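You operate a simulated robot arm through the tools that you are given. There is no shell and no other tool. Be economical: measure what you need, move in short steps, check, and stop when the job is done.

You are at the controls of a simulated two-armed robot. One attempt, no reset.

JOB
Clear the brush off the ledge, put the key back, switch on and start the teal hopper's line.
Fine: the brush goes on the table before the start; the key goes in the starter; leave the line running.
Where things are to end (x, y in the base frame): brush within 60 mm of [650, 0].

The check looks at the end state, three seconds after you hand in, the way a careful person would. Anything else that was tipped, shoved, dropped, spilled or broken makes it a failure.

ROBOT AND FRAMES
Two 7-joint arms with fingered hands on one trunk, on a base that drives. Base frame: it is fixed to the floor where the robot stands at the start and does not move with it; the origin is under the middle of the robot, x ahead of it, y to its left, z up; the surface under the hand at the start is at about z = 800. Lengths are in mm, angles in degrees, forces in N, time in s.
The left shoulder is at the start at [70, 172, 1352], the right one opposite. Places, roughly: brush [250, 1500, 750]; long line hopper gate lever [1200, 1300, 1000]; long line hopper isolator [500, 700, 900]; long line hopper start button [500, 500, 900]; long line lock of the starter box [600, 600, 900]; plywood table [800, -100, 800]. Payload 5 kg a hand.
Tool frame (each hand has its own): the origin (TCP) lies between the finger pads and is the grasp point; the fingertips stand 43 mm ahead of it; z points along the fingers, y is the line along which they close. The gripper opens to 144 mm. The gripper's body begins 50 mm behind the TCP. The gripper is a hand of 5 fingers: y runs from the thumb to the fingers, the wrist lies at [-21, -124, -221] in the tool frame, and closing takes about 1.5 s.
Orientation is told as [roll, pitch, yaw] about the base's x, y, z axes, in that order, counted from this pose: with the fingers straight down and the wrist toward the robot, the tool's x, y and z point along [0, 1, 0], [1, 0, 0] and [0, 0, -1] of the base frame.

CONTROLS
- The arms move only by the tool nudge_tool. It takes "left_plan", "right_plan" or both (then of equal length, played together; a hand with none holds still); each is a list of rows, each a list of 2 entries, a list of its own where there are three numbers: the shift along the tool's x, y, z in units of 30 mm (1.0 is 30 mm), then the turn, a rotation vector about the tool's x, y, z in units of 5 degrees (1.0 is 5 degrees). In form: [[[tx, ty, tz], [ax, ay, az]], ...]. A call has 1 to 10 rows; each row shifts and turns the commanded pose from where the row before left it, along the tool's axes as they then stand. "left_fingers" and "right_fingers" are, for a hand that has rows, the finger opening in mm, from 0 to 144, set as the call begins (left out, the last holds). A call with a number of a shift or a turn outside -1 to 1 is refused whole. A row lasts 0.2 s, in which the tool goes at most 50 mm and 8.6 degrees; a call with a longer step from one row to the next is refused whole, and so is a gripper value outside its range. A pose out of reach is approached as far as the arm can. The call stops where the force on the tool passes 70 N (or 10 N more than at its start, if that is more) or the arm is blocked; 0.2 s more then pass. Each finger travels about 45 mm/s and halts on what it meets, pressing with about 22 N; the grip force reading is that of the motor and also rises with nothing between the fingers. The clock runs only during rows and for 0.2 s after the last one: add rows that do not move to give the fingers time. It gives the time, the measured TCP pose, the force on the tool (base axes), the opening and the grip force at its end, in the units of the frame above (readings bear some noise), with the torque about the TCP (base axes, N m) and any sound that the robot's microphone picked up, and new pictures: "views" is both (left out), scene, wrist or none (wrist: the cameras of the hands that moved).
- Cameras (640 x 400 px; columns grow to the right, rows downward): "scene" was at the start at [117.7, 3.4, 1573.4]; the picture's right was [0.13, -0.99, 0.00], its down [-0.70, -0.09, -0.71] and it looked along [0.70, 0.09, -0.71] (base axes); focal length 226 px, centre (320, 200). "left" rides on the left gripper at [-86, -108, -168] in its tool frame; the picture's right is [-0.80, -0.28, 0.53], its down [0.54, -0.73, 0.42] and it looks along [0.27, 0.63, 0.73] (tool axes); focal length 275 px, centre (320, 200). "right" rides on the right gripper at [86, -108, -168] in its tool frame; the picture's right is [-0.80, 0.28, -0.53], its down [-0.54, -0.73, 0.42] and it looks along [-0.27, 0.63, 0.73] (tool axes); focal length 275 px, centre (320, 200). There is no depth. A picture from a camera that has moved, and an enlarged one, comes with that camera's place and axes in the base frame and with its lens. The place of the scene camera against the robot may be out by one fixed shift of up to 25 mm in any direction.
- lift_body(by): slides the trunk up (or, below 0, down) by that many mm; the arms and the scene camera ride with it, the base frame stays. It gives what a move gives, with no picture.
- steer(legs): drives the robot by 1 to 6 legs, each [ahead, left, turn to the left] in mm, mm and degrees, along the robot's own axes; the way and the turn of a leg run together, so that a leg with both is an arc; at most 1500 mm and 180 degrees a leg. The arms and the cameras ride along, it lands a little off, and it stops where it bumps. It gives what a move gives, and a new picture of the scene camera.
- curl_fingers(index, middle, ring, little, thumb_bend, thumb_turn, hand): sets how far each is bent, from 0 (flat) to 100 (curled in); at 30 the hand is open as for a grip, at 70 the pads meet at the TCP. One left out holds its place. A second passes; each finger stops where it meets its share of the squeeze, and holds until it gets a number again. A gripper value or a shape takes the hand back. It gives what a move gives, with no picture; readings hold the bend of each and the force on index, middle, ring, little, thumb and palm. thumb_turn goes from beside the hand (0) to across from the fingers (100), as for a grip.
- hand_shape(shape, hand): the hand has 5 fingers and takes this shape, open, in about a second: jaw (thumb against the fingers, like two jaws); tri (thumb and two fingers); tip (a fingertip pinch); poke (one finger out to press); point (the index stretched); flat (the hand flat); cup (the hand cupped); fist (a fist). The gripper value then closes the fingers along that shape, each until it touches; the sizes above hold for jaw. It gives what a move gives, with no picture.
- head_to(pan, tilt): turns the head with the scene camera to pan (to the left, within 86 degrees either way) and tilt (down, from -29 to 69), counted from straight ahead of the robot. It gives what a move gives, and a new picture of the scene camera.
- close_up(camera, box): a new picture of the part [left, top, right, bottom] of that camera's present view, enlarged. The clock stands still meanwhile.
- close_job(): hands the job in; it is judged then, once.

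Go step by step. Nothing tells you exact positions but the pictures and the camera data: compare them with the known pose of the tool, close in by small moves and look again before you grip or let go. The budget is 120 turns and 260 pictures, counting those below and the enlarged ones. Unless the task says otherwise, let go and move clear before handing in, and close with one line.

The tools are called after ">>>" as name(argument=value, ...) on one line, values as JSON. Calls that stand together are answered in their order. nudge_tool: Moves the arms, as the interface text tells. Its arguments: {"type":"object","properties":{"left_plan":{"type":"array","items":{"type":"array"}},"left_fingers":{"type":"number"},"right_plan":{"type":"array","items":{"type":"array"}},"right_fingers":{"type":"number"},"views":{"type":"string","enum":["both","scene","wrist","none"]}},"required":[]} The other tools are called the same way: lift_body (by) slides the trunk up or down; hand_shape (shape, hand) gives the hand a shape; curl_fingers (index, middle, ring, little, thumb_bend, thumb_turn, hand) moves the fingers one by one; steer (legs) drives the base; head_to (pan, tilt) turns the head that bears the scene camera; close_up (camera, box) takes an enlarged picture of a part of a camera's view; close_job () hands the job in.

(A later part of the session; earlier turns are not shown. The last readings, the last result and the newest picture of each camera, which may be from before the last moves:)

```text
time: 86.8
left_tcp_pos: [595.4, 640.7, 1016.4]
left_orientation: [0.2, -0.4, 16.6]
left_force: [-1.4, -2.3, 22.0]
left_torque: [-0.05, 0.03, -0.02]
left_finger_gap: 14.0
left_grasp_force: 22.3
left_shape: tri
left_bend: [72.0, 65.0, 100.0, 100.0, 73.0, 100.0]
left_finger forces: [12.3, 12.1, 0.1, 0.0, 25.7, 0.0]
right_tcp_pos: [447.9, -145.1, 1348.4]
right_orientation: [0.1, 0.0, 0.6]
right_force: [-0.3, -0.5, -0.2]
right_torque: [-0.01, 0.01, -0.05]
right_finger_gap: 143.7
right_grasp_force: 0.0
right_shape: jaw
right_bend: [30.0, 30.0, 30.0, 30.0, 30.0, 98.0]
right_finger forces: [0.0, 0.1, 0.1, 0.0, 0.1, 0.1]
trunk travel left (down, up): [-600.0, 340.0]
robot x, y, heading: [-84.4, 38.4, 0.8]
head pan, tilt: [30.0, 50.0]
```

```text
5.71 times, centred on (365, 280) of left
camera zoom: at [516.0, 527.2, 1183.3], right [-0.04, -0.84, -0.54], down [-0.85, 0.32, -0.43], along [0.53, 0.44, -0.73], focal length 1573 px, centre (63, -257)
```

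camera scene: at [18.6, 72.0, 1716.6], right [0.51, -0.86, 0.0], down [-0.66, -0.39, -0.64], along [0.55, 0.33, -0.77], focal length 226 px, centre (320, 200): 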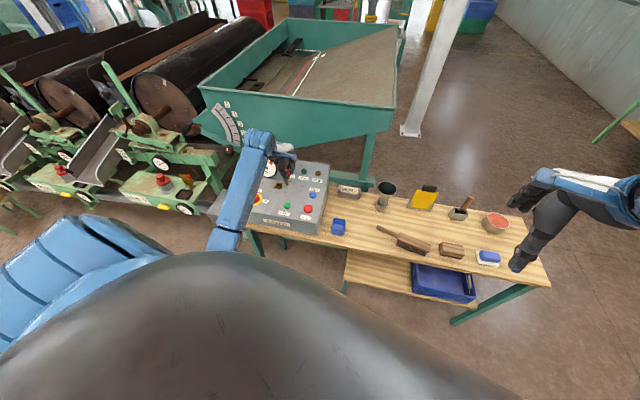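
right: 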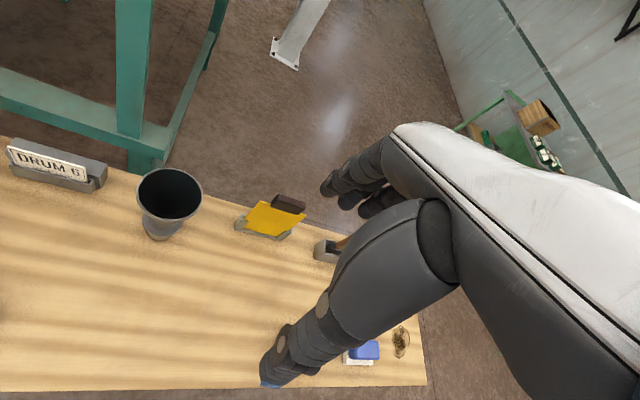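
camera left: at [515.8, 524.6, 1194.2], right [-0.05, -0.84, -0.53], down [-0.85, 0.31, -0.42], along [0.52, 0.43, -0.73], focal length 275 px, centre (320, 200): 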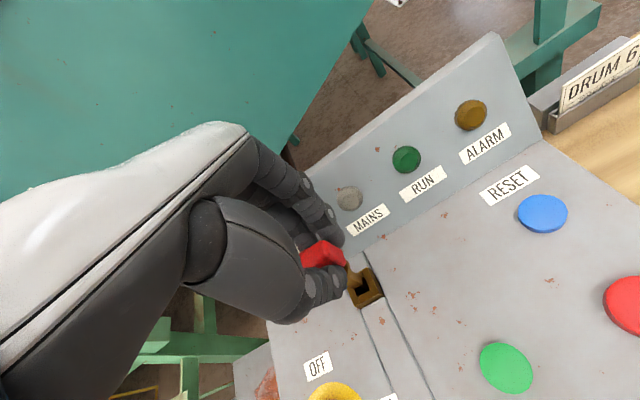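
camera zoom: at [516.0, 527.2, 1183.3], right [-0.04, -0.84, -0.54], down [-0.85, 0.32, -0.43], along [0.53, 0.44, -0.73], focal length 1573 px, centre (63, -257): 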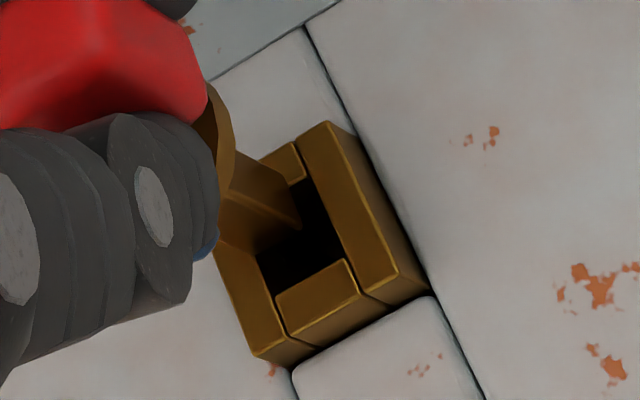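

The tip rests on the back-left rim (22 N); the hole centre is ≈4 mm toward −tool y and ≈2 mm toward −tool x. I'll lift, shift and retry.

>>> nudge_tool(left_plan=[[[0, 0, -0.25], [0, 0, 0]], [[-0.07, -0.14, 0], [0, 0, 0]]], views="none")

>>> nudge_tool(left_plan=[[[0, 0, 0.13], [0, 0, 0]], [[0, 0, 0.08], [0, 0, 0]]], views="none")

>>> close_up(camera="scene", box=[274, 172, 298, 192])

>>> close_up(camera="left", box=[330, 245, 400, 315])

```text
time: 87.4
left_tcp_pos: [591.2, 638.7, 1016.8]
left_orientation: [0.0, 0.2, 16.5]
left_force: [-0.1, 0.1, -0.7]
left_torque: [0.02, -0.04, 0.01]
left_finger_gap: 13.4
left_grasp_force: 21.9
left_shape: tri
left_bend: [72.0, 65.0, 100.0, 100.0, 73.0, 100.0]
left_finger forces: [11.0, 10.2, 0.0, 0.0, 21.2, 0.0]
right_tcp_pos: [448.0, -143.1, 1347.9]
right_orientation: [0.0, 0.3, 0.6]
right_force: [-0.6, -1.0, 0.3]
right_torque: [0.0, -0.01, 0.01]
right_finger_gap: 143.9
right_grasp_force: 0.0
right_shape: jaw
right_bend: [30.0, 30.0, 30.0, 30.0, 30.0, 98.0]
right_finger forces: [0.0, 0.0, 0.0, 0.0, 0.0, 0.0]
trunk travel left (down, up): [-600.0, 340.0]
robot x, y, heading: [-86.5, 34.0, 0.5]
head pan, tilt: [30.0, 50.0]
```

```text
time: 88.0
left_tcp_pos: [593.6, 639.6, 1011.8]
left_orientation: [0.0, 0.1, 16.5]
left_force: [0.7, 0.3, 0.1]
left_torque: [-0.04, -0.03, 0.01]
left_finger_gap: 13.0
left_grasp_force: 22.2
left_shape: tri
left_bend: [72.0, 65.0, 100.0, 100.0, 73.0, 100.0]
left_finger forces: [11.0, 10.2, 0.0, 0.1, 21.2, 0.0]
right_tcp_pos: [448.4, -142.4, 1348.4]
right_orientation: [0.0, 0.2, 0.5]
right_force: [1.1, 0.0, 0.0]
right_torque: [0.0, -0.02, 0.02]
right_finger_gap: 143.8
right_grasp_force: 0.1
right_shape: jaw
right_bend: [30.0, 30.0, 30.0, 30.0, 30.0, 98.0]
right_finger forces: [0.0, 0.0, 0.0, 0.0, 0.0, 0.1]
trunk travel left (down, up): [-600.0, 340.0]
robot x, y, heading: [-85.6, 39.1, 0.5]
head pan, tilt: [30.0, 50.0]
```

```text
16.00 times, centred on (286, 182) of scene
camera zoom: at [18.4, 70.4, 1716.6], right [0.51, -0.86, 0.0], down [-0.66, -0.39, -0.64], along [0.55, 0.33, -0.77], focal length 3616 px, centre (864, 488)
```

zoom: 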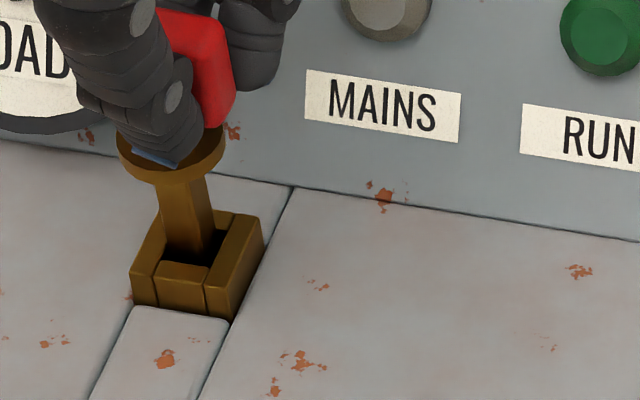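

```text
5.71 times, centred on (365, 280) of left
camera zoom: at [513.6, 526.0, 1179.8], right [-0.05, -0.84, -0.53], down [-0.85, 0.31, -0.42], along [0.52, 0.44, -0.73], focal length 1573 px, centre (63, -257)
```

zoom: 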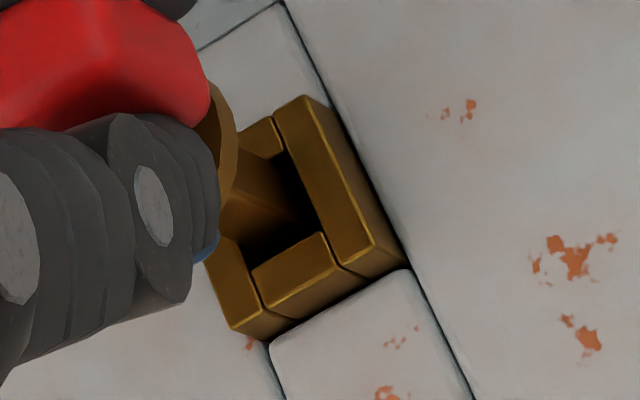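

The tip has entered the hole with no force. Continuing down in small steps.

>>> nudge_tool(left_plan=[[[0, 0, 0.15], [0, 0, 0]], [[0, 0, 0.15], [0, 0, 0]]], views="none")

>>> nudge_tool(left_plan=[[[0, 0, 0.15], [0, 0, 0]], [[0, 0, 0.15], [0, 0, 0]]], views="none")

>>> close_up(camera="scene", box=[274, 172, 298, 192])

```text
time: 88.6
left_tcp_pos: [593.3, 639.8, 1003.1]
left_orientation: [0.1, 0.1, 16.5]
left_force: [0.2, 0.4, -0.3]
left_torque: [0.0, 0.04, 0.04]
left_finger_gap: 13.2
left_grasp_force: 21.6
left_shape: tri
left_bend: [72.0, 65.0, 100.0, 100.0, 73.0, 100.0]
left_finger forces: [11.0, 10.3, 0.0, 0.0, 21.2, 0.0]
right_tcp_pos: [448.7, -142.6, 1347.7]
right_orientation: [0.0, 0.2, 0.7]
right_force: [0.3, -0.4, -0.6]
right_torque: [-0.02, 0.0, 0.0]
right_finger_gap: 143.6
right_grasp_force: 0.1
right_shape: jaw
right_bend: [30.0, 30.0, 30.0, 30.0, 30.0, 98.0]
right_finger forces: [0.0, 0.0, 0.1, 0.0, 0.0, 0.0]
trunk travel left (down, up): [-600.0, 340.0]
robot x, y, heading: [-82.2, 39.9, 0.6]
head pan, tilt: [30.0, 50.0]
```

```text
time: 89.2
left_tcp_pos: [593.8, 640.6, 992.9]
left_orientation: [0.1, 0.0, 16.4]
left_force: [0.0, 0.8, -0.8]
left_torque: [0.02, -0.02, 0.03]
left_finger_gap: 13.2
left_grasp_force: 22.3
left_shape: tri
left_bend: [72.0, 65.0, 100.0, 100.0, 73.0, 100.0]
left_finger forces: [11.0, 10.1, 0.1, 0.1, 21.3, 0.0]
right_tcp_pos: [450.0, -143.2, 1346.6]
right_orientation: [-0.1, 0.2, 0.6]
right_force: [-0.1, -0.2, 0.6]
right_torque: [-0.01, 0.02, 0.0]
right_finger_gap: 143.8
right_grasp_force: 0.2
right_shape: jaw
right_bend: [30.0, 30.0, 30.0, 30.0, 30.0, 98.0]
right_finger forces: [0.0, 0.1, 0.1, 0.0, 0.0, 0.1]
trunk travel left (down, up): [-600.0, 340.0]
robot x, y, heading: [-83.8, 37.0, 0.4]
head pan, tilt: [30.0, 50.0]
```

```text
16.00 times, centred on (286, 182) of scene
camera zoom: at [18.7, 70.6, 1716.6], right [0.51, -0.86, 0.0], down [-0.66, -0.39, -0.64], along [0.55, 0.33, -0.77], focal length 3616 px, centre (864, 488)
```

zoom: 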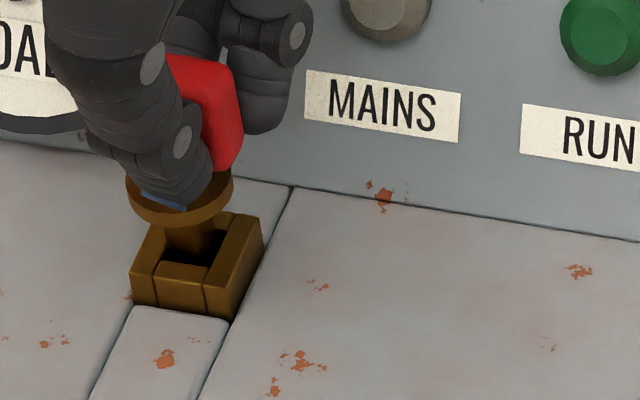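

>>> nudge_tool(left_plan=[[[0, 0, 0.15], [0, 0, 0]], [[0, 0, 0.15], [0, 0, 0]]], views="none")

>>> nudge_tool(left_plan=[[[0, 0, 0.12], [0, 0, 0]], [[0, 0, 0.1], [0, 0, 0]]], views="none")

>>> close_up(camera="scene", box=[274, 172, 298, 192])

>>> close_up(camera="left", box=[280, 190, 420, 330])

```text
time: 89.8
left_tcp_pos: [593.5, 640.2, 985.2]
left_orientation: [-0.1, -0.1, 16.5]
left_force: [0.0, 0.0, -1.1]
left_torque: [-0.06, 0.0, 0.01]
left_finger_gap: 13.1
left_grasp_force: 22.2
left_shape: tri
left_bend: [72.0, 65.0, 100.0, 100.0, 73.0, 100.0]
left_finger forces: [11.1, 10.3, 0.0, 0.0, 21.2, 0.0]
right_tcp_pos: [449.3, -143.0, 1348.5]
right_orientation: [-0.1, 0.3, 0.5]
right_force: [0.4, -0.7, -0.9]
right_torque: [-0.01, -0.01, 0.01]
right_finger_gap: 143.8
right_grasp_force: 0.0
right_shape: jaw
right_bend: [30.0, 30.0, 30.0, 30.0, 30.0, 98.0]
right_finger forces: [0.0, 0.1, 0.1, 0.0, 0.0, 0.1]
trunk travel left (down, up): [-600.0, 340.0]
robot x, y, heading: [-84.6, 38.3, 0.4]
head pan, tilt: [30.0, 50.0]
```

```text
time: 90.4
left_tcp_pos: [592.6, 639.7, 979.2]
left_orientation: [0.0, 0.0, 16.6]
left_force: [0.4, 0.2, -0.5]
left_torque: [0.0, -0.01, -0.02]
left_finger_gap: 13.3
left_grasp_force: 22.2
left_shape: tri
left_bend: [72.0, 65.0, 100.0, 100.0, 73.0, 100.0]
left_finger forces: [11.1, 10.1, 0.1, 0.0, 21.2, 0.1]
right_tcp_pos: [450.5, -142.6, 1348.4]
right_orientation: [-0.1, 0.1, 0.7]
right_force: [0.3, -0.2, 0.0]
right_torque: [-0.02, 0.0, -0.03]
right_finger_gap: 143.9
right_grasp_force: 0.0
right_shape: jaw
right_bend: [30.0, 30.0, 30.0, 30.0, 30.0, 98.0]
right_finger forces: [0.1, 0.0, 0.0, 0.0, 0.1, 0.0]
trunk travel left (down, up): [-600.0, 340.0]
robot x, y, heading: [-88.2, 33.5, 0.7]
head pan, tilt: [30.0, 50.0]
```

```text
16.00 times, centred on (286, 182) of scene
camera zoom: at [18.7, 70.6, 1716.6], right [0.51, -0.86, 0.0], down [-0.66, -0.39, -0.64], along [0.55, 0.33, -0.77], focal length 3616 px, centre (864, 488)
```

zoom: 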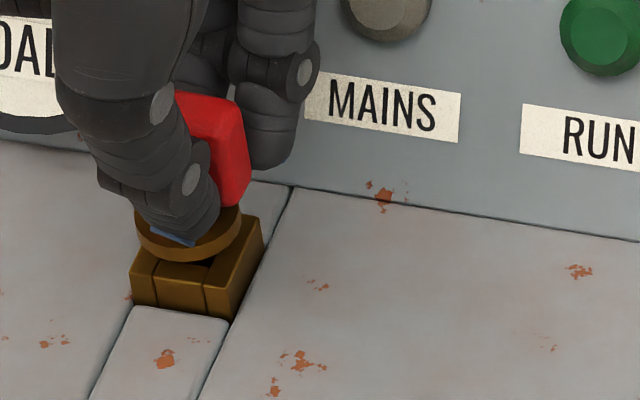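

```text
2.86 times, centred on (350, 260) of left
camera zoom: at [514.2, 526.1, 1146.7], right [-0.05, -0.84, -0.53], down [-0.85, 0.31, -0.42], along [0.52, 0.43, -0.73], focal length 786 px, centre (234, 29)
```

zoom: 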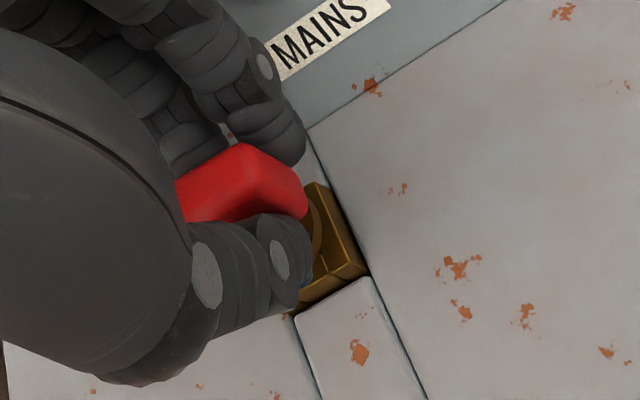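

Nearly seated. I'll continue until it meets resistance.

>>> nudge_tool(left_plan=[[[0, 0, 0.1], [0, 0, 0]], [[0, 0, 0.1], [0, 0, 0]]], views="none")

>>> nudge_tool(left_plan=[[[0, 0, 0.1], [0, 0, 0]], [[0, 0, 0.1], [0, 0, 0]]], views="none")

>>> close_up(camera="scene", box=[270, 160, 318, 200])

```text
time: 91.0
left_tcp_pos: [593.4, 640.0, 971.8]
left_orientation: [0.0, 0.0, 16.7]
left_force: [-0.7, -0.2, -1.6]
left_torque: [0.01, 0.03, -0.02]
left_finger_gap: 13.5
left_grasp_force: 21.6
left_shape: tri
left_bend: [72.0, 65.0, 100.0, 100.0, 73.0, 100.0]
left_finger forces: [11.0, 10.2, 0.1, 0.1, 21.2, 0.1]
right_tcp_pos: [450.2, -141.9, 1348.6]
right_orientation: [-0.1, 0.3, 0.5]
right_force: [0.0, 0.2, -0.3]
right_torque: [-0.03, 0.0, 0.01]
right_finger_gap: 143.9
right_grasp_force: 0.0
right_shape: jaw
right_bend: [30.0, 30.0, 30.0, 30.0, 30.0, 98.0]
right_finger forces: [0.0, 0.0, 0.0, 0.0, 0.0, 0.1]
trunk travel left (down, up): [-600.0, 340.0]
robot x, y, heading: [-87.9, 40.2, 0.6]
head pan, tilt: [30.0, 50.0]
```

```text
time: 91.6
left_tcp_pos: [592.3, 639.3, 970.4]
left_orientation: [0.1, -0.3, 16.5]
left_force: [-0.2, -0.2, 15.8]
left_torque: [-0.01, 0.03, -0.01]
left_finger_gap: 13.9
left_grasp_force: 21.9
left_shape: tri
left_bend: [72.0, 65.0, 100.0, 100.0, 73.0, 100.0]
left_finger forces: [12.1, 11.7, 0.0, 0.0, 23.8, 0.1]
right_tcp_pos: [447.8, -144.0, 1348.2]
right_orientation: [0.0, 0.0, 0.5]
right_force: [0.3, 0.3, -0.2]
right_torque: [0.0, -0.04, 0.0]
right_finger_gap: 144.0
right_grasp_force: 0.0
right_shape: jaw
right_bend: [30.0, 30.0, 30.0, 30.0, 30.0, 98.0]
right_finger forces: [0.1, 0.1, 0.1, 0.0, 0.0, 0.1]
trunk travel left (down, up): [-600.0, 340.0]
robot x, y, heading: [-84.7, 37.9, 0.6]
head pan, tilt: [30.0, 50.0]
```

```text
10.00 times, centred on (294, 180) of scene
camera zoom: at [16.7, 68.8, 1717.1], right [0.51, -0.86, 0.0], down [-0.66, -0.39, -0.64], along [0.55, 0.33, -0.77], focal length 2260 px, centre (580, 400)
```

zoom: 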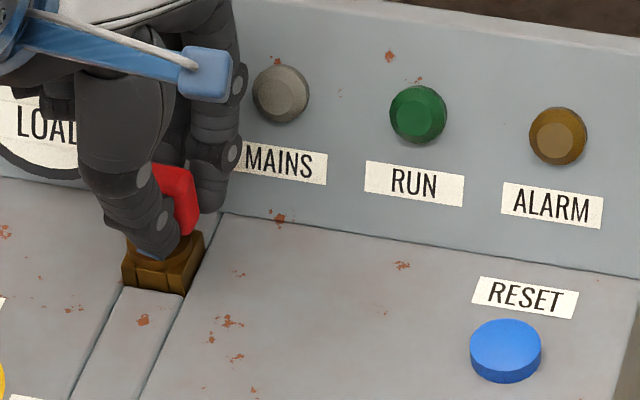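

The key is seated on its collar. I'll release with a small opening (the back panel is near) and lift clear.

>>> nudge_tool(left_plan=[[[0, 0, -0.15], [0, 0, 0]], [[0, 0, 0], [0, 0, 0]], [[0, 0, 0], [0, 0, 0]], [[0, 0, 0], [0, 0, 0]]], left_fingers=38, views="wrist")

>>> close_up(camera="left", box=[280, 190, 420, 330])

```text
time: 92.6
left_tcp_pos: [594.1, 641.6, 971.9]
left_orientation: [0.1, 0.1, 16.4]
left_force: [-0.4, 0.6, 0.5]
left_torque: [-0.01, 0.02, -0.01]
left_finger_gap: 37.4
left_grasp_force: 0.0
left_shape: tri
left_bend: [74.0, 56.0, 99.0, 99.0, 74.0, 100.0]
left_finger forces: [0.0, 0.0, 0.0, 0.0, 0.0, 0.0]
right_tcp_pos: [449.5, -142.5, 1347.8]
right_orientation: [-0.1, 0.1, 0.7]
right_force: [0.4, 0.4, 0.0]
right_torque: [-0.02, 0.03, 0.0]
right_finger_gap: 143.8
right_grasp_force: 0.0
right_shape: jaw
right_bend: [30.0, 30.0, 30.0, 30.0, 30.0, 98.0]
right_finger forces: [0.0, 0.0, 0.0, 0.0, 0.1, 0.0]
trunk travel left (down, up): [-600.0, 340.0]
robot x, y, heading: [-84.2, 37.6, 0.5]
head pan, tilt: [30.0, 50.0]
camera left: at [514.2, 526.4, 1139.2], right [-0.05, -0.84, -0.53], down [-0.85, 0.31, -0.42], along [0.52, 0.43, -0.73], focal length 275 px, centre (320, 200)
```

left: 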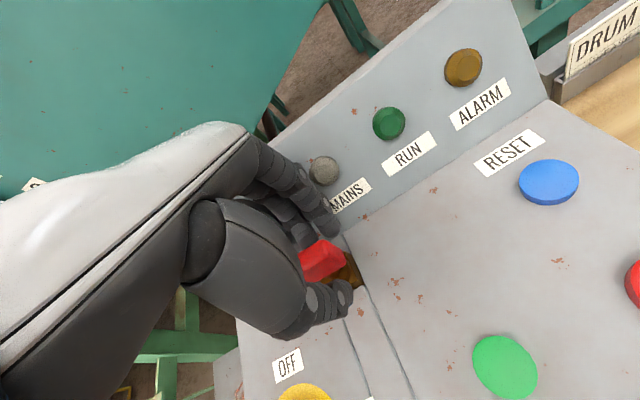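

```text
2.86 times, centred on (350, 260) of left
camera zoom: at [514.2, 526.4, 1139.2], right [-0.05, -0.84, -0.53], down [-0.85, 0.31, -0.42], along [0.52, 0.43, -0.73], focal length 786 px, centre (234, 29)
```

zoom: 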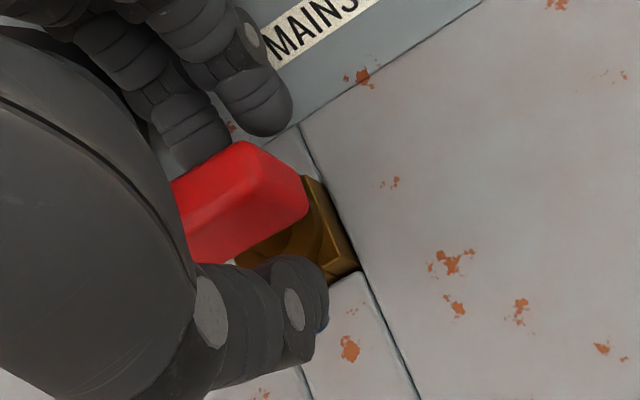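

Released; key stands in the lock. Lift straight up.

>>> nudge_tool(left_plan=[[[0, 0, -0.5], [0, 0, 0]], [[0, 0, -0.6], [0, 0, 0]], [[0, 0, -0.8], [0, 0, 0]], [[0, 0, -0.8], [0, 0, 0]], [[-0.5, 0, -0.8], [0, 0, 0]], [[-0.8, -0.6, -0.5], [0, 0, 0]], [[-0.8, -0.8, 0], [0, 0, 0]]], views="both")

>>> close_up(camera="scene", box=[225, 145, 345, 245])

```text
time: 94.2
left_tcp_pos: [570.4, 564.8, 1092.6]
left_orientation: [0.1, -0.1, 16.5]
left_force: [-0.2, 0.0, 0.3]
left_torque: [-0.01, 0.03, -0.01]
left_finger_gap: 37.7
left_grasp_force: 0.1
left_shape: tri
left_bend: [74.0, 56.0, 99.0, 99.0, 74.0, 100.0]
left_finger forces: [0.1, 0.0, 0.1, 0.0, 0.1, 0.0]
right_tcp_pos: [448.3, -143.3, 1346.4]
right_orientation: [0.1, 0.1, 0.6]
right_force: [-0.7, -0.4, -0.3]
right_torque: [-0.04, -0.03, 0.0]
right_finger_gap: 143.8
right_grasp_force: 0.0
right_shape: jaw
right_bend: [30.0, 30.0, 30.0, 30.0, 30.0, 98.0]
right_finger forces: [0.0, 0.1, 0.0, 0.0, 0.0, 0.0]
trunk travel left (down, up): [-600.0, 340.0]
robot x, y, heading: [-85.5, 33.3, 0.4]
head pan, tilt: [30.0, 50.0]
camera scene: at [17.2, 69.3, 1716.8], right [0.51, -0.86, 0.0], down [-0.66, -0.39, -0.64], along [0.55, 0.33, -0.77], focal length 226 px, centre (320, 200)
camera left: at [491.7, 451.9, 1259.5], right [-0.05, -0.84, -0.54], down [-0.85, 0.31, -0.42], along [0.52, 0.44, -0.73], focal length 275 px, centre (320, 200)
```

scene: 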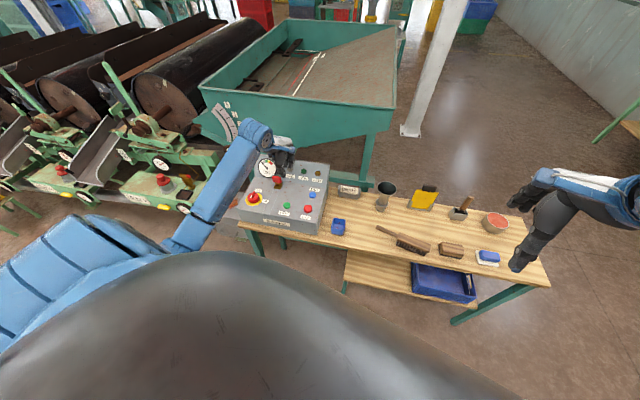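
left: 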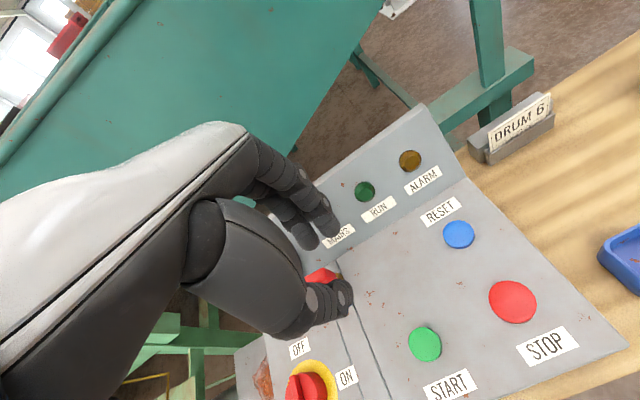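

```text
4.00 times, centred on (285, 195) of scene
camera zoom: at [17.2, 69.3, 1716.8], right [0.51, -0.86, 0.0], down [-0.66, -0.39, -0.64], along [0.55, 0.33, -0.77], focal length 904 px, centre (460, 220)
```

zoom: 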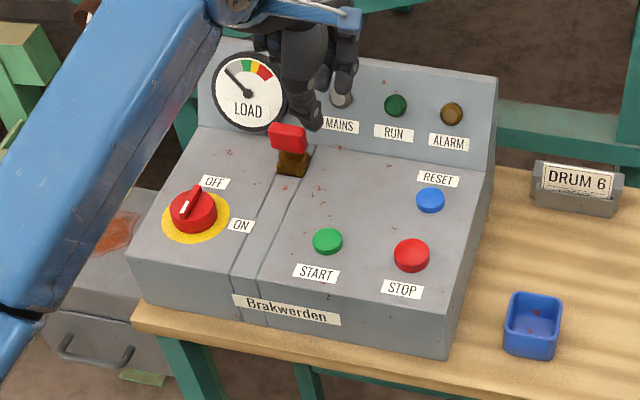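

The key is in the lock. Next the isolator at ≈[467, 690, 920], ridge pointing at OFF, ON a quarter turn clockwise. I'll bring the hand above it and turn to yaw ≈106 so the clockwise twist ends at a comfortable yaw.

>>> nudge_tool(left_plan=[[[1, -0.42, 0], [0, 0, 0]], [[1, -0.42, 0], [0, 0, 0]], [[1, -0.42, 0], [0, 0, 0]], [[1, -0.42, 0], [0, 0, 0]], [[1, -0.42, 0], [0, 0, 0]], [[0, 0, 0], [0, 0, -1]], [[0, 0, 0], [0, 0, -1]], [[0, 0, 0], [0, 0, -1]], [[0, 0, 0], [0, 0, -1]], [[0, 0, 0], [0, 0, -1]]], left_fingers=70, views="none")

>>> nudge_tool(left_plan=[[[0, 0, 0], [0, 0, -1]], [[0, 0, 0], [0, 0, -1]], [[0, 0, 0], [0, 0, -1]], [[0, 0, 0], [0, 0, -1]], [[0, 0, 0], [0, 0, -1]], [[0, 0, 0], [0, 0, -1]], [[0, 0, 0], [0, 0, -1]], [[0, 0, 0], [0, 0, -1]]], views="both")

```text
time: 96.4
left_tcp_pos: [468.5, 693.9, 1091.2]
left_orientation: [0.1, -0.1, 41.6]
left_force: [-0.9, -1.4, 0.8]
left_torque: [0.01, -0.01, 0.0]
left_finger_gap: 69.2
left_grasp_force: 0.0
left_shape: tri
left_bend: [74.0, 45.0, 99.0, 99.0, 71.0, 100.0]
left_finger forces: [0.0, 0.0, 0.0, 0.0, 0.0, 0.1]
right_tcp_pos: [449.5, -142.2, 1348.1]
right_orientation: [0.1, 0.2, 0.7]
right_force: [-0.7, -0.4, 0.0]
right_torque: [0.01, -0.01, 0.01]
right_finger_gap: 144.0
right_grasp_force: 0.0
right_shape: jaw
right_bend: [30.0, 30.0, 30.0, 30.0, 30.0, 98.0]
right_finger forces: [0.0, 0.0, 0.0, 0.1, 0.0, 0.1]
trunk travel left (down, up): [-600.0, 340.0]
robot x, y, heading: [-88.1, 36.1, 0.6]
head pan, tilt: [30.0, 50.0]
```

```text
time: 98.2
left_tcp_pos: [469.3, 691.9, 1091.6]
left_orientation: [0.1, 0.0, 81.6]
left_force: [-0.5, 0.5, 0.9]
left_torque: [-0.01, 0.03, 0.02]
left_finger_gap: 69.6
left_grasp_force: 0.0
left_shape: tri
left_bend: [74.0, 45.0, 99.0, 99.0, 71.0, 100.0]
left_finger forces: [0.1, 0.0, 0.0, 0.0, 0.0, 0.0]
right_tcp_pos: [450.5, -143.4, 1348.1]
right_orientation: [-0.1, 0.2, 0.5]
right_force: [0.9, -0.5, -0.1]
right_torque: [0.03, 0.03, -0.01]
right_finger_gap: 143.8
right_grasp_force: 0.2
right_shape: jaw
right_bend: [30.0, 30.0, 30.0, 30.0, 30.0, 98.0]
right_finger forces: [0.0, 0.0, 0.0, 0.1, 0.0, 0.0]
trunk travel left (down, up): [-600.0, 340.0]
robot x, y, heading: [-85.5, 37.2, 0.5]
head pan, tilt: [30.0, 50.0]
camera scene: at [19.4, 69.5, 1716.6], right [0.51, -0.86, 0.0], down [-0.66, -0.39, -0.64], along [0.55, 0.33, -0.77], focal length 226 px, centre (320, 200)
camera left: at [538.3, 572.1, 1258.4], right [0.75, -0.4, -0.54], down [-0.64, -0.64, -0.42], along [-0.17, 0.66, -0.73], focal length 275 px, centre (320, 200)
```

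scene: 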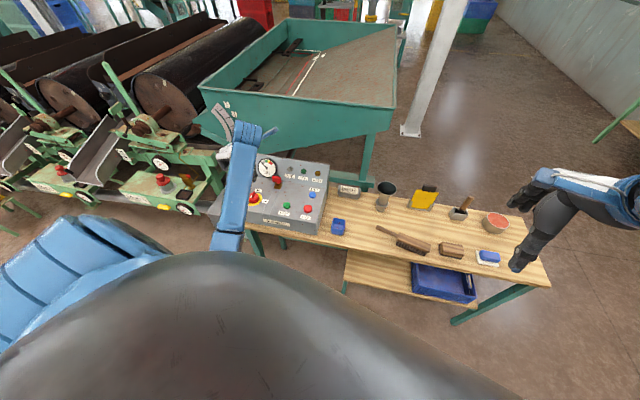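
left: 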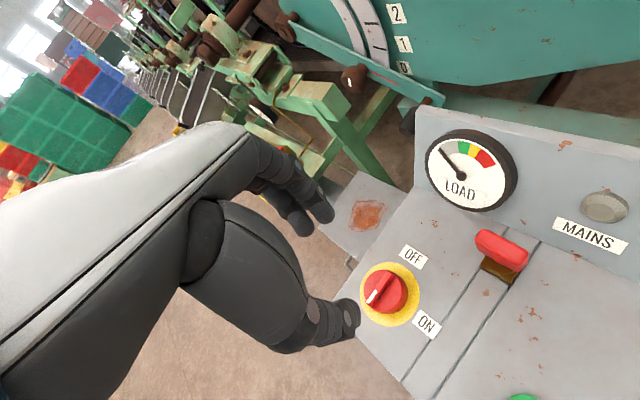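

The view of the isolator is excellent. Zooming for the ridge direction.

>>> close_up(camera="left", box=[340, 240, 460, 350])

```text
3.64 times, centred on (400, 295) of left
camera zoom: at [538.3, 572.1, 1258.4], right [0.75, -0.4, -0.54], down [-0.64, -0.64, -0.42], along [-0.17, 0.66, -0.73], focal length 1001 px, centre (29, -146)
```

zoom: 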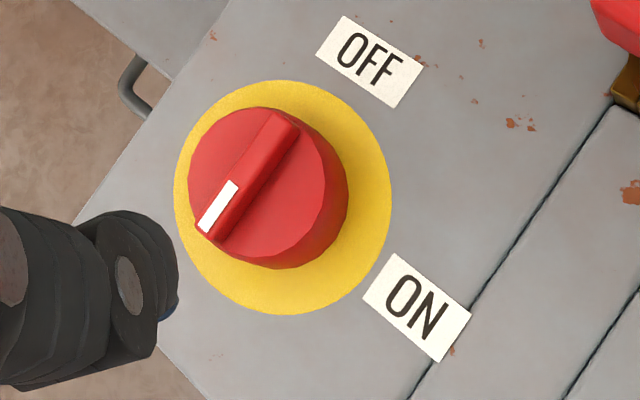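

Ridge is along the upslope direction (yaw 17°), knob axis ≈[469, 693]. I'll turn to yaw 107, center the pinch on it and lower to ~20 mm above.

>>> nudge_tool(left_plan=[[[0, 0, 0], [0, 0, -1]], [[0, 0, 0], [0, 0, -1]], [[0, 0, 0], [0, 0, -1]], [[0, 0, 0], [0, 0, -1]], [[0, 0, 0], [0, 0, -1.0]], [[-0.2, 0, 0.8], [0, 0, 0]], [[0, 0, 0.9], [0, 0, 0]], [[0, 0, 0.9], [0, 0, 0]], [[0, 0, 0.9], [0, 0, 0]]], left_fingers=60, views="wrist")

>>> close_up(camera="left", box=[280, 190, 420, 330])

```text
time: 100.2
left_tcp_pos: [473.3, 694.5, 985.4]
left_orientation: [0.0, -0.1, 106.5]
left_force: [0.1, -0.4, 0.7]
left_torque: [0.01, 0.02, 0.01]
left_finger_gap: 60.4
left_grasp_force: 0.0
left_shape: tri
left_bend: [74.0, 48.0, 99.0, 99.0, 72.0, 100.0]
left_finger forces: [0.0, 0.0, 0.0, 0.0, 0.0, 0.0]
right_tcp_pos: [449.2, -142.6, 1347.7]
right_orientation: [0.0, 0.2, 0.6]
right_force: [0.4, 0.3, -0.5]
right_torque: [0.0, 0.03, 0.02]
right_finger_gap: 143.7
right_grasp_force: 0.1
right_shape: jaw
right_bend: [30.0, 30.0, 30.0, 30.0, 30.0, 98.0]
right_finger forces: [0.0, 0.0, 0.1, 0.0, 0.0, 0.0]
trunk travel left (down, up): [-600.0, 340.0]
robot x, y, heading: [-86.8, 39.2, 0.7]
head pan, tilt: [30.0, 50.0]
camera left: at [587.0, 614.8, 1153.3], right [0.84, -0.04, -0.53], down [-0.31, -0.85, -0.42], along [-0.44, 0.53, -0.73], focal length 275 px, centre (320, 200)
```

left: 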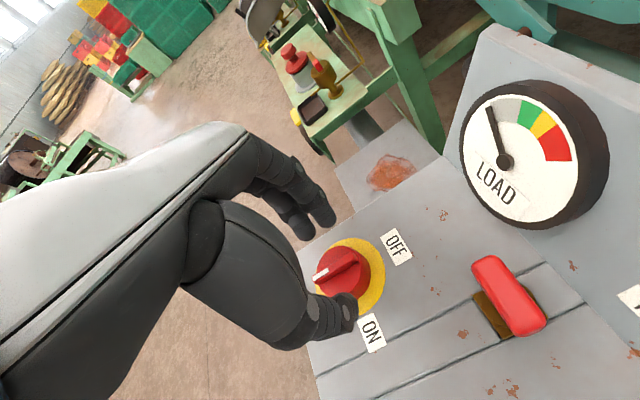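

```text
2.86 times, centred on (350, 260) of left
camera zoom: at [587.0, 614.8, 1153.3], right [0.84, -0.04, -0.53], down [-0.31, -0.85, -0.42], along [-0.44, 0.53, -0.73], focal length 786 px, centre (234, 29)
```

zoom: 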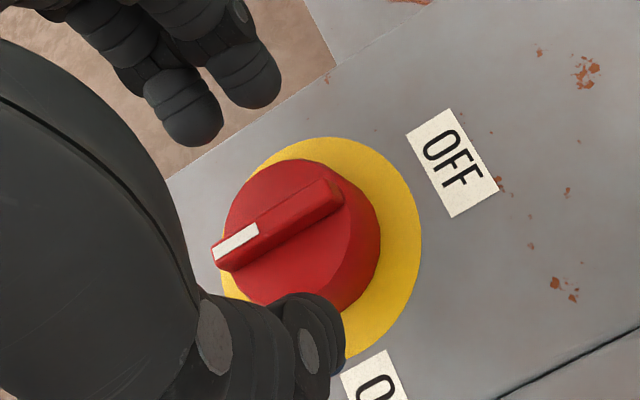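

Nicely aligned. A small correction, then down so the tips straddle the ridge, and close.

>>> nudge_tool(left_plan=[[[-0.05, -0.15, 0.3], [0, 0, 0]], [[0, 0, 0.3], [0, 0, 0]]], left_fingers=50, views="none")

>>> close_up(camera="left", box=[280, 190, 420, 330])

```text
time: 100.8
left_tcp_pos: [475.9, 690.9, 969.1]
left_orientation: [-0.1, 0.1, 106.5]
left_force: [0.0, 0.2, -0.1]
left_torque: [-0.03, 0.01, 0.0]
left_finger_gap: 50.4
left_grasp_force: 0.0
left_shape: tri
left_bend: [74.0, 51.0, 99.0, 99.0, 73.0, 100.0]
left_finger forces: [0.0, 0.0, 0.0, 0.0, 0.0, 0.0]
right_tcp_pos: [449.2, -143.7, 1347.4]
right_orientation: [0.0, 0.1, 0.6]
right_force: [0.2, 0.6, 0.5]
right_torque: [0.0, -0.02, 0.03]
right_finger_gap: 143.8
right_grasp_force: 0.0
right_shape: jaw
right_bend: [30.0, 30.0, 30.0, 30.0, 30.0, 98.0]
right_finger forces: [0.1, 0.0, 0.0, 0.0, 0.0, 0.1]
trunk travel left (down, up): [-600.0, 340.0]
robot x, y, heading: [-83.9, 35.9, 0.7]
head pan, tilt: [30.0, 50.0]
```

```text
2.86 times, centred on (350, 260) of left
camera zoom: at [589.6, 610.6, 1135.4], right [0.84, -0.05, -0.53], down [-0.31, -0.85, -0.42], along [-0.43, 0.53, -0.73], focal length 786 px, centre (234, 29)
```

zoom: 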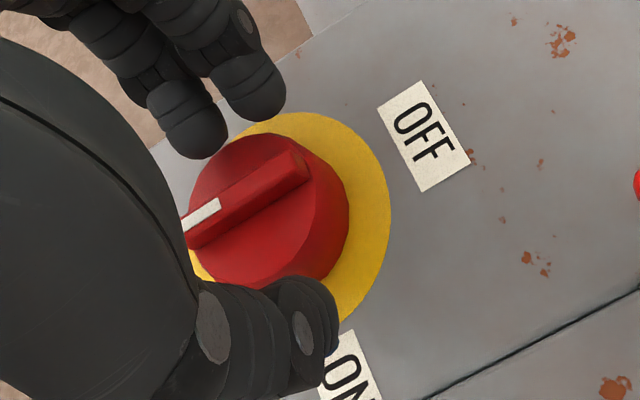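

The ridge is between the tips; I'll shift 5 mm along and 4 mm across to center, then close.

>>> nudge_tool(left_plan=[[[0.16, 0.13, 0.1], [0, 0, 0]], [[0, 0, 0], [0, 0, 0]]], views="none")

>>> nudge_tool(left_plan=[[[0, 0, 0], [0, 0, 0]], [[0, 0, 0], [0, 0, 0]], [[0, 0, 0], [0, 0, 0]], [[0, 0, 0], [0, 0, 0]], [[0, 0, 0], [0, 0, 0]]], left_fingers=0, views="none")

>>> close_up(camera="left", box=[280, 190, 420, 330])

```text
time: 101.4
left_tcp_pos: [470.8, 692.5, 965.6]
left_orientation: [0.1, 0.0, 106.5]
left_force: [-0.5, -0.1, 0.1]
left_torque: [-0.03, 0.02, 0.0]
left_finger_gap: 50.4
left_grasp_force: 0.0
left_shape: tri
left_bend: [74.0, 51.0, 99.0, 99.0, 73.0, 100.0]
left_finger forces: [0.0, 0.0, 0.1, 0.0, 0.0, 0.0]
right_tcp_pos: [450.0, -142.8, 1348.4]
right_orientation: [0.0, 0.3, 0.6]
right_force: [-0.3, -0.5, 0.0]
right_torque: [-0.03, 0.03, 0.03]
right_finger_gap: 143.8
right_grasp_force: 0.1
right_shape: jaw
right_bend: [30.0, 30.0, 30.0, 30.0, 30.0, 98.0]
right_finger forces: [0.1, 0.0, 0.0, 0.1, 0.0, 0.0]
trunk travel left (down, up): [-600.0, 340.0]
robot x, y, heading: [-85.3, 33.9, 0.6]
head pan, tilt: [30.0, 50.0]
```

```text
time: 102.6
left_tcp_pos: [471.6, 692.6, 963.6]
left_orientation: [0.0, -0.1, 106.5]
left_force: [0.9, 0.8, 0.0]
left_torque: [0.16, 0.01, 0.02]
left_finger_gap: 24.5
left_grasp_force: 21.9
left_shape: tri
left_bend: [73.0, 53.0, 100.0, 100.0, 73.0, 100.0]
left_finger forces: [9.9, 9.2, 0.0, 0.0, 18.4, 0.1]
right_tcp_pos: [449.1, -142.9, 1347.6]
right_orientation: [0.0, 0.2, 0.6]
right_force: [-0.4, 0.3, -0.5]
right_torque: [0.04, 0.01, 0.0]
right_finger_gap: 143.7
right_grasp_force: 0.1
right_shape: jaw
right_bend: [30.0, 30.0, 30.0, 30.0, 30.0, 98.0]
right_finger forces: [0.0, 0.0, 0.0, 0.1, 0.1, 0.1]
trunk travel left (down, up): [-600.0, 340.0]
robot x, y, heading: [-84.8, 40.0, 0.7]
head pan, tilt: [30.0, 50.0]
```

```text
2.86 times, centred on (350, 260) of left
camera zoom: at [584.1, 612.8, 1132.6], right [0.84, -0.05, -0.53], down [-0.31, -0.85, -0.42], along [-0.43, 0.53, -0.73], focal length 786 px, centre (234, 29)
```

zoom: 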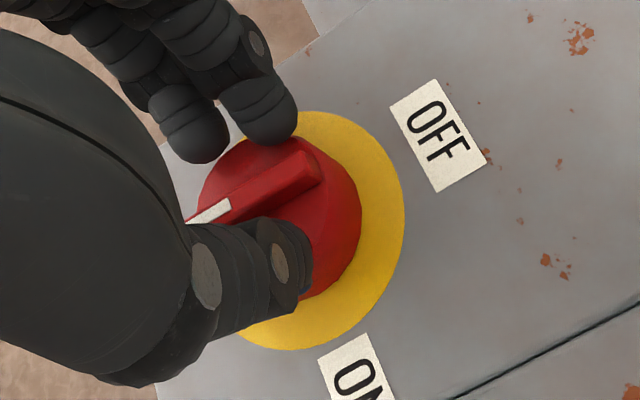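

The fingers caught the disc's rim rather than the ridge, so the disc top is higher. I'll open, rise 8 mm and close again.

>>> nudge_tool(left_plan=[[[0, 0, 0], [0, 0, 0]], [[0, 0, 0], [0, 0, 0]], [[0, 0.05, -0.27], [0, 0, 0]], [[0, 0, 0], [0, 0, 0]]], left_fingers=50, views="none")

>>> nudge_tool(left_plan=[[[0, 0, 0], [0, 0, 0]], [[0, 0, 0], [0, 0, 0]], [[0, 0, 0], [0, 0, 0]], [[0, 0, 0], [0, 0, 0]], [[0, 0, 0], [0, 0, 0]]], left_fingers=0, views="none")

>>> close_up(camera="left", box=[280, 190, 420, 330])

```text
time: 103.6
left_tcp_pos: [470.9, 694.5, 973.3]
left_orientation: [0.0, -0.1, 106.4]
left_force: [-1.4, 0.6, 1.0]
left_torque: [0.01, -0.01, -0.02]
left_finger_gap: 49.6
left_grasp_force: 0.1
left_shape: tri
left_bend: [74.0, 52.0, 99.0, 99.0, 74.0, 100.0]
left_finger forces: [0.0, 0.1, 0.1, 0.1, 0.1, 0.0]
right_tcp_pos: [450.1, -143.5, 1347.8]
right_orientation: [0.0, 0.1, 0.6]
right_force: [0.4, 0.4, -0.5]
right_torque: [-0.01, 0.01, 0.02]
right_finger_gap: 143.7
right_grasp_force: 0.2
right_shape: jaw
right_bend: [30.0, 30.0, 30.0, 30.0, 30.0, 98.0]
right_finger forces: [0.0, 0.1, 0.0, 0.0, 0.0, 0.0]
trunk travel left (down, up): [-600.0, 340.0]
robot x, y, heading: [-87.5, 35.3, 0.5]
head pan, tilt: [30.0, 50.0]
```

```text
time: 104.8
left_tcp_pos: [470.9, 694.6, 973.6]
left_orientation: [0.0, -0.2, 106.6]
left_force: [-0.2, 3.8, 3.1]
left_torque: [0.18, 0.02, -0.05]
left_finger_gap: 0.0
left_grasp_force: 21.8
left_shape: tri
left_bend: [71.0, 69.0, 100.0, 100.0, 68.0, 100.0]
left_finger forces: [0.0, 0.0, 0.0, 0.0, 0.0, 0.0]
right_tcp_pos: [448.4, -142.8, 1348.3]
right_orientation: [0.0, 0.3, 0.6]
right_force: [-0.1, -0.9, -0.8]
right_torque: [-0.02, 0.03, -0.02]
right_finger_gap: 143.8
right_grasp_force: 0.1
right_shape: jaw
right_bend: [30.0, 30.0, 30.0, 30.0, 30.0, 98.0]
right_finger forces: [0.0, 0.0, 0.0, 0.0, 0.0, 0.1]
trunk travel left (down, up): [-600.0, 340.0]
robot x, y, heading: [-85.1, 37.9, 0.7]
head pan, tilt: [30.0, 50.0]
```

```text
2.86 times, centred on (350, 260) of left
camera zoom: at [583.1, 614.9, 1140.9], right [0.84, -0.04, -0.53], down [-0.31, -0.85, -0.42], along [-0.43, 0.53, -0.73], focal length 786 px, centre (234, 29)
```

zoom: 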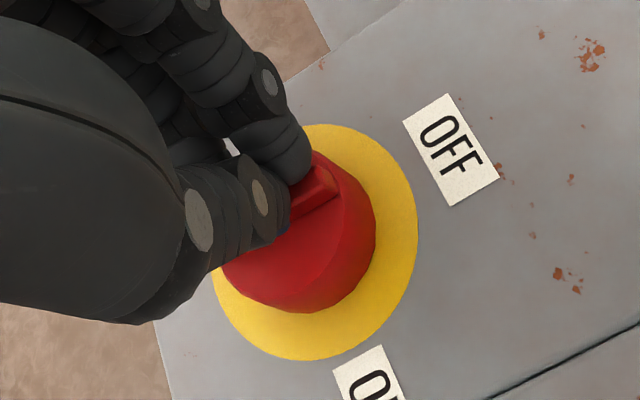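

That was just above the ridge. I'll try in between, 4 mm lower.

>>> nudge_tool(left_plan=[[[0, 0, 0], [0, 0, 0]], [[0, 0, 0], [0, 0, 0]], [[0, -0.05, 0.15], [0, 0, 0]], [[0, 0, 0], [0, 0, 0]]], left_fingers=50, views="none")

>>> nudge_tool(left_plan=[[[0, 0, 0], [0, 0, 0]], [[0, 0, 0], [0, 0, 0]], [[0, 0, 0], [0, 0, 0]], [[0, 0, 0], [0, 0, 0]], [[0, 0, 0], [0, 0, 0]]], left_fingers=0, views="none")

>>> close_up(camera="left", box=[280, 190, 420, 330])

```text
time: 105.8
left_tcp_pos: [470.5, 691.9, 968.8]
left_orientation: [-0.1, 0.1, 106.5]
left_force: [0.3, -0.2, 0.4]
left_torque: [-0.04, 0.0, 0.0]
left_finger_gap: 49.3
left_grasp_force: 0.1
left_shape: tri
left_bend: [74.0, 52.0, 99.0, 99.0, 73.0, 100.0]
left_finger forces: [0.0, 0.1, 0.0, 0.0, 0.1, 0.1]
right_tcp_pos: [448.8, -143.4, 1347.7]
right_orientation: [0.0, 0.2, 0.5]
right_force: [0.6, -0.1, -0.4]
right_torque: [0.01, -0.02, 0.01]
right_finger_gap: 143.7
right_grasp_force: 0.1
right_shape: jaw
right_bend: [30.0, 30.0, 30.0, 30.0, 30.0, 98.0]
right_finger forces: [0.0, 0.0, 0.0, 0.0, 0.0, 0.0]
trunk travel left (down, up): [-600.0, 340.0]
robot x, y, heading: [-84.8, 38.4, 1.0]
head pan, tilt: [30.0, 50.0]
```

```text
time: 107.0
left_tcp_pos: [470.5, 692.3, 968.9]
left_orientation: [0.1, -0.1, 106.5]
left_force: [-0.1, 1.3, 2.2]
left_torque: [0.01, 0.01, -0.01]
left_finger_gap: 2.9
left_grasp_force: 22.1
left_shape: tri
left_bend: [72.0, 66.0, 100.0, 100.0, 69.0, 100.0]
left_finger forces: [8.2, 7.8, 0.1, 0.0, 15.3, 0.0]
right_tcp_pos: [448.5, -142.9, 1347.1]
right_orientation: [-0.1, 0.2, 0.7]
right_force: [-0.9, 0.6, 0.0]
right_torque: [0.02, 0.04, -0.02]
right_finger_gap: 143.7
right_grasp_force: 0.1
right_shape: jaw
right_bend: [30.0, 30.0, 30.0, 30.0, 30.0, 98.0]
right_finger forces: [0.0, 0.0, 0.1, 0.0, 0.1, 0.1]
trunk travel left (down, up): [-600.0, 340.0]
robot x, y, heading: [-85.6, 37.6, 0.5]
head pan, tilt: [30.0, 50.0]
```

```text
2.86 times, centred on (350, 260) of left
camera zoom: at [584.2, 613.1, 1136.8], right [0.84, -0.05, -0.53], down [-0.31, -0.85, -0.42], along [-0.43, 0.53, -0.73], focal length 786 px, centre (234, 29)
```

zoom: 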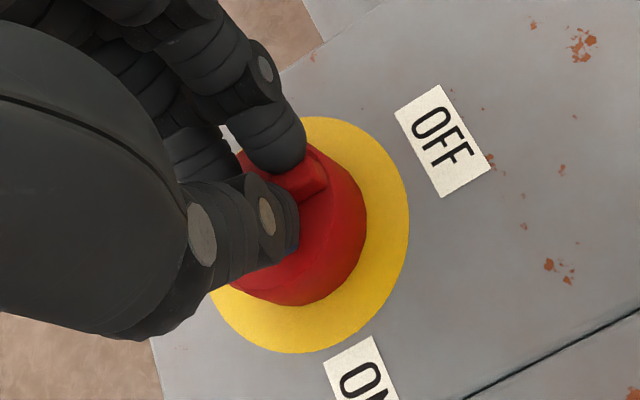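

Now all three fingers hold the ridge. I'll twist clockwise 20° and check.

>>> nudge_tool(left_plan=[[[0.005, -0.017, 0], [0, 0, 1]], [[0.005, -0.017, 0], [0, 0, 1]], [[0.005, -0.017, 0], [0, 0, 1]], [[0.005, -0.017, 0], [0, 0, 1]]], views="none")

>>> close_up(camera="left", box=[280, 190, 420, 330])

```text
time: 108.0
left_tcp_pos: [468.0, 691.3, 972.5]
left_orientation: [-0.1, -0.2, 86.5]
left_force: [0.3, 4.6, 21.4]
left_torque: [0.26, 0.05, 0.03]
left_finger_gap: 2.9
left_grasp_force: 21.5
left_shape: tri
left_bend: [72.0, 67.0, 100.0, 100.0, 71.0, 100.0]
left_finger forces: [10.1, 13.2, 0.0, 0.0, 26.4, 0.0]
right_tcp_pos: [448.1, -143.1, 1349.3]
right_orientation: [0.0, 0.1, 0.6]
right_force: [-0.5, 0.9, 0.0]
right_torque: [-0.02, 0.0, -0.01]
right_finger_gap: 144.0
right_grasp_force: 0.0
right_shape: jaw
right_bend: [30.0, 30.0, 30.0, 30.0, 30.0, 98.0]
right_finger forces: [0.0, 0.0, 0.0, 0.0, 0.0, 0.0]
trunk travel left (down, up): [-600.0, 340.0]
robot x, y, heading: [-84.3, 36.9, 0.6]
head pan, tilt: [30.0, 50.0]
```

```text
2.86 times, centred on (350, 260) of left
camera zoom: at [548.6, 577.4, 1138.9], right [0.78, -0.33, -0.53], down [-0.58, -0.69, -0.43], along [-0.23, 0.64, -0.73], focal length 786 px, centre (234, 29)
```

zoom: 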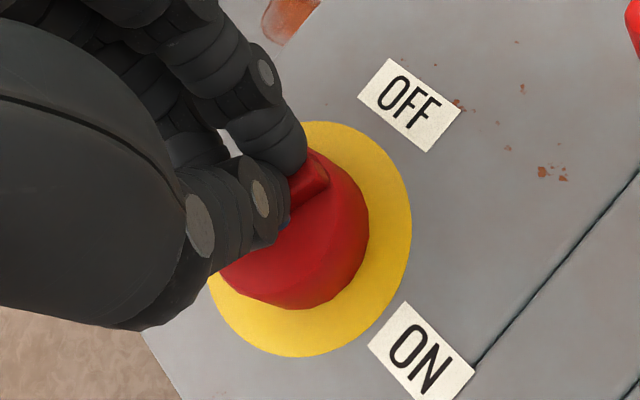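

It seems to have slipped up over the ridge. I'll open, look, and instead grip the 54 mm disc by its sides.

>>> nudge_tool(left_plan=[[[0, 0, -0.4], [0, 0, 0]], [[0, 0, 0], [0, 0, 0]], [[0, 0, 0], [0, 0, 0]], [[0, 0, 0], [0, 0, 0]], [[0, 0, 0], [0, 0, 0]]], left_fingers=95, views="none")

>>> close_up(camera="left", box=[280, 170, 440, 330])

```text
time: 109.2
left_tcp_pos: [469.3, 691.1, 981.5]
left_orientation: [0.0, -0.1, 86.5]
left_force: [-0.5, -0.7, -0.4]
left_torque: [0.03, -0.01, 0.0]
left_finger_gap: 94.8
left_grasp_force: 0.1
left_shape: tri
left_bend: [73.0, 39.0, 99.0, 99.0, 62.0, 100.0]
left_finger forces: [0.1, 0.0, 0.0, 0.1, 0.1, 0.1]
right_tcp_pos: [449.5, -142.5, 1348.0]
right_orientation: [0.1, 0.2, 0.6]
right_force: [0.0, -0.8, -0.3]
right_torque: [-0.01, -0.01, 0.01]
right_finger_gap: 143.6
right_grasp_force: 0.0
right_shape: jaw
right_bend: [30.0, 30.0, 30.0, 30.0, 30.0, 98.0]
right_finger forces: [0.0, 0.0, 0.0, 0.1, 0.1, 0.1]
trunk travel left (down, up): [-600.0, 340.0]
robot x, y, heading: [-85.4, 37.7, 0.7]
head pan, tilt: [30.0, 50.0]
```

```text
2.50 times, centred on (360, 250) of left
camera zoom: at [549.5, 576.7, 1148.6], right [0.78, -0.33, -0.53], down [-0.59, -0.69, -0.42], along [-0.23, 0.64, -0.73], focal length 688 px, centre (220, 75)
```

zoom: 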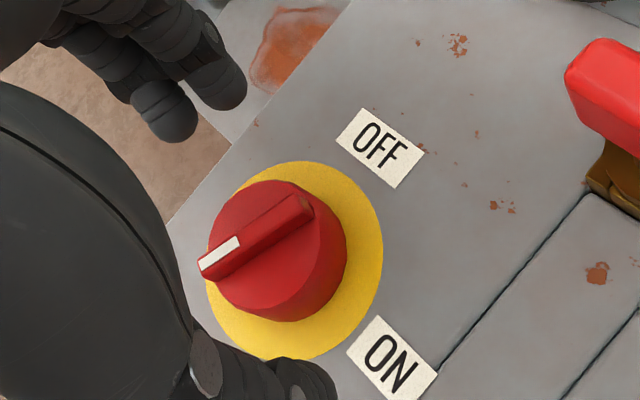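

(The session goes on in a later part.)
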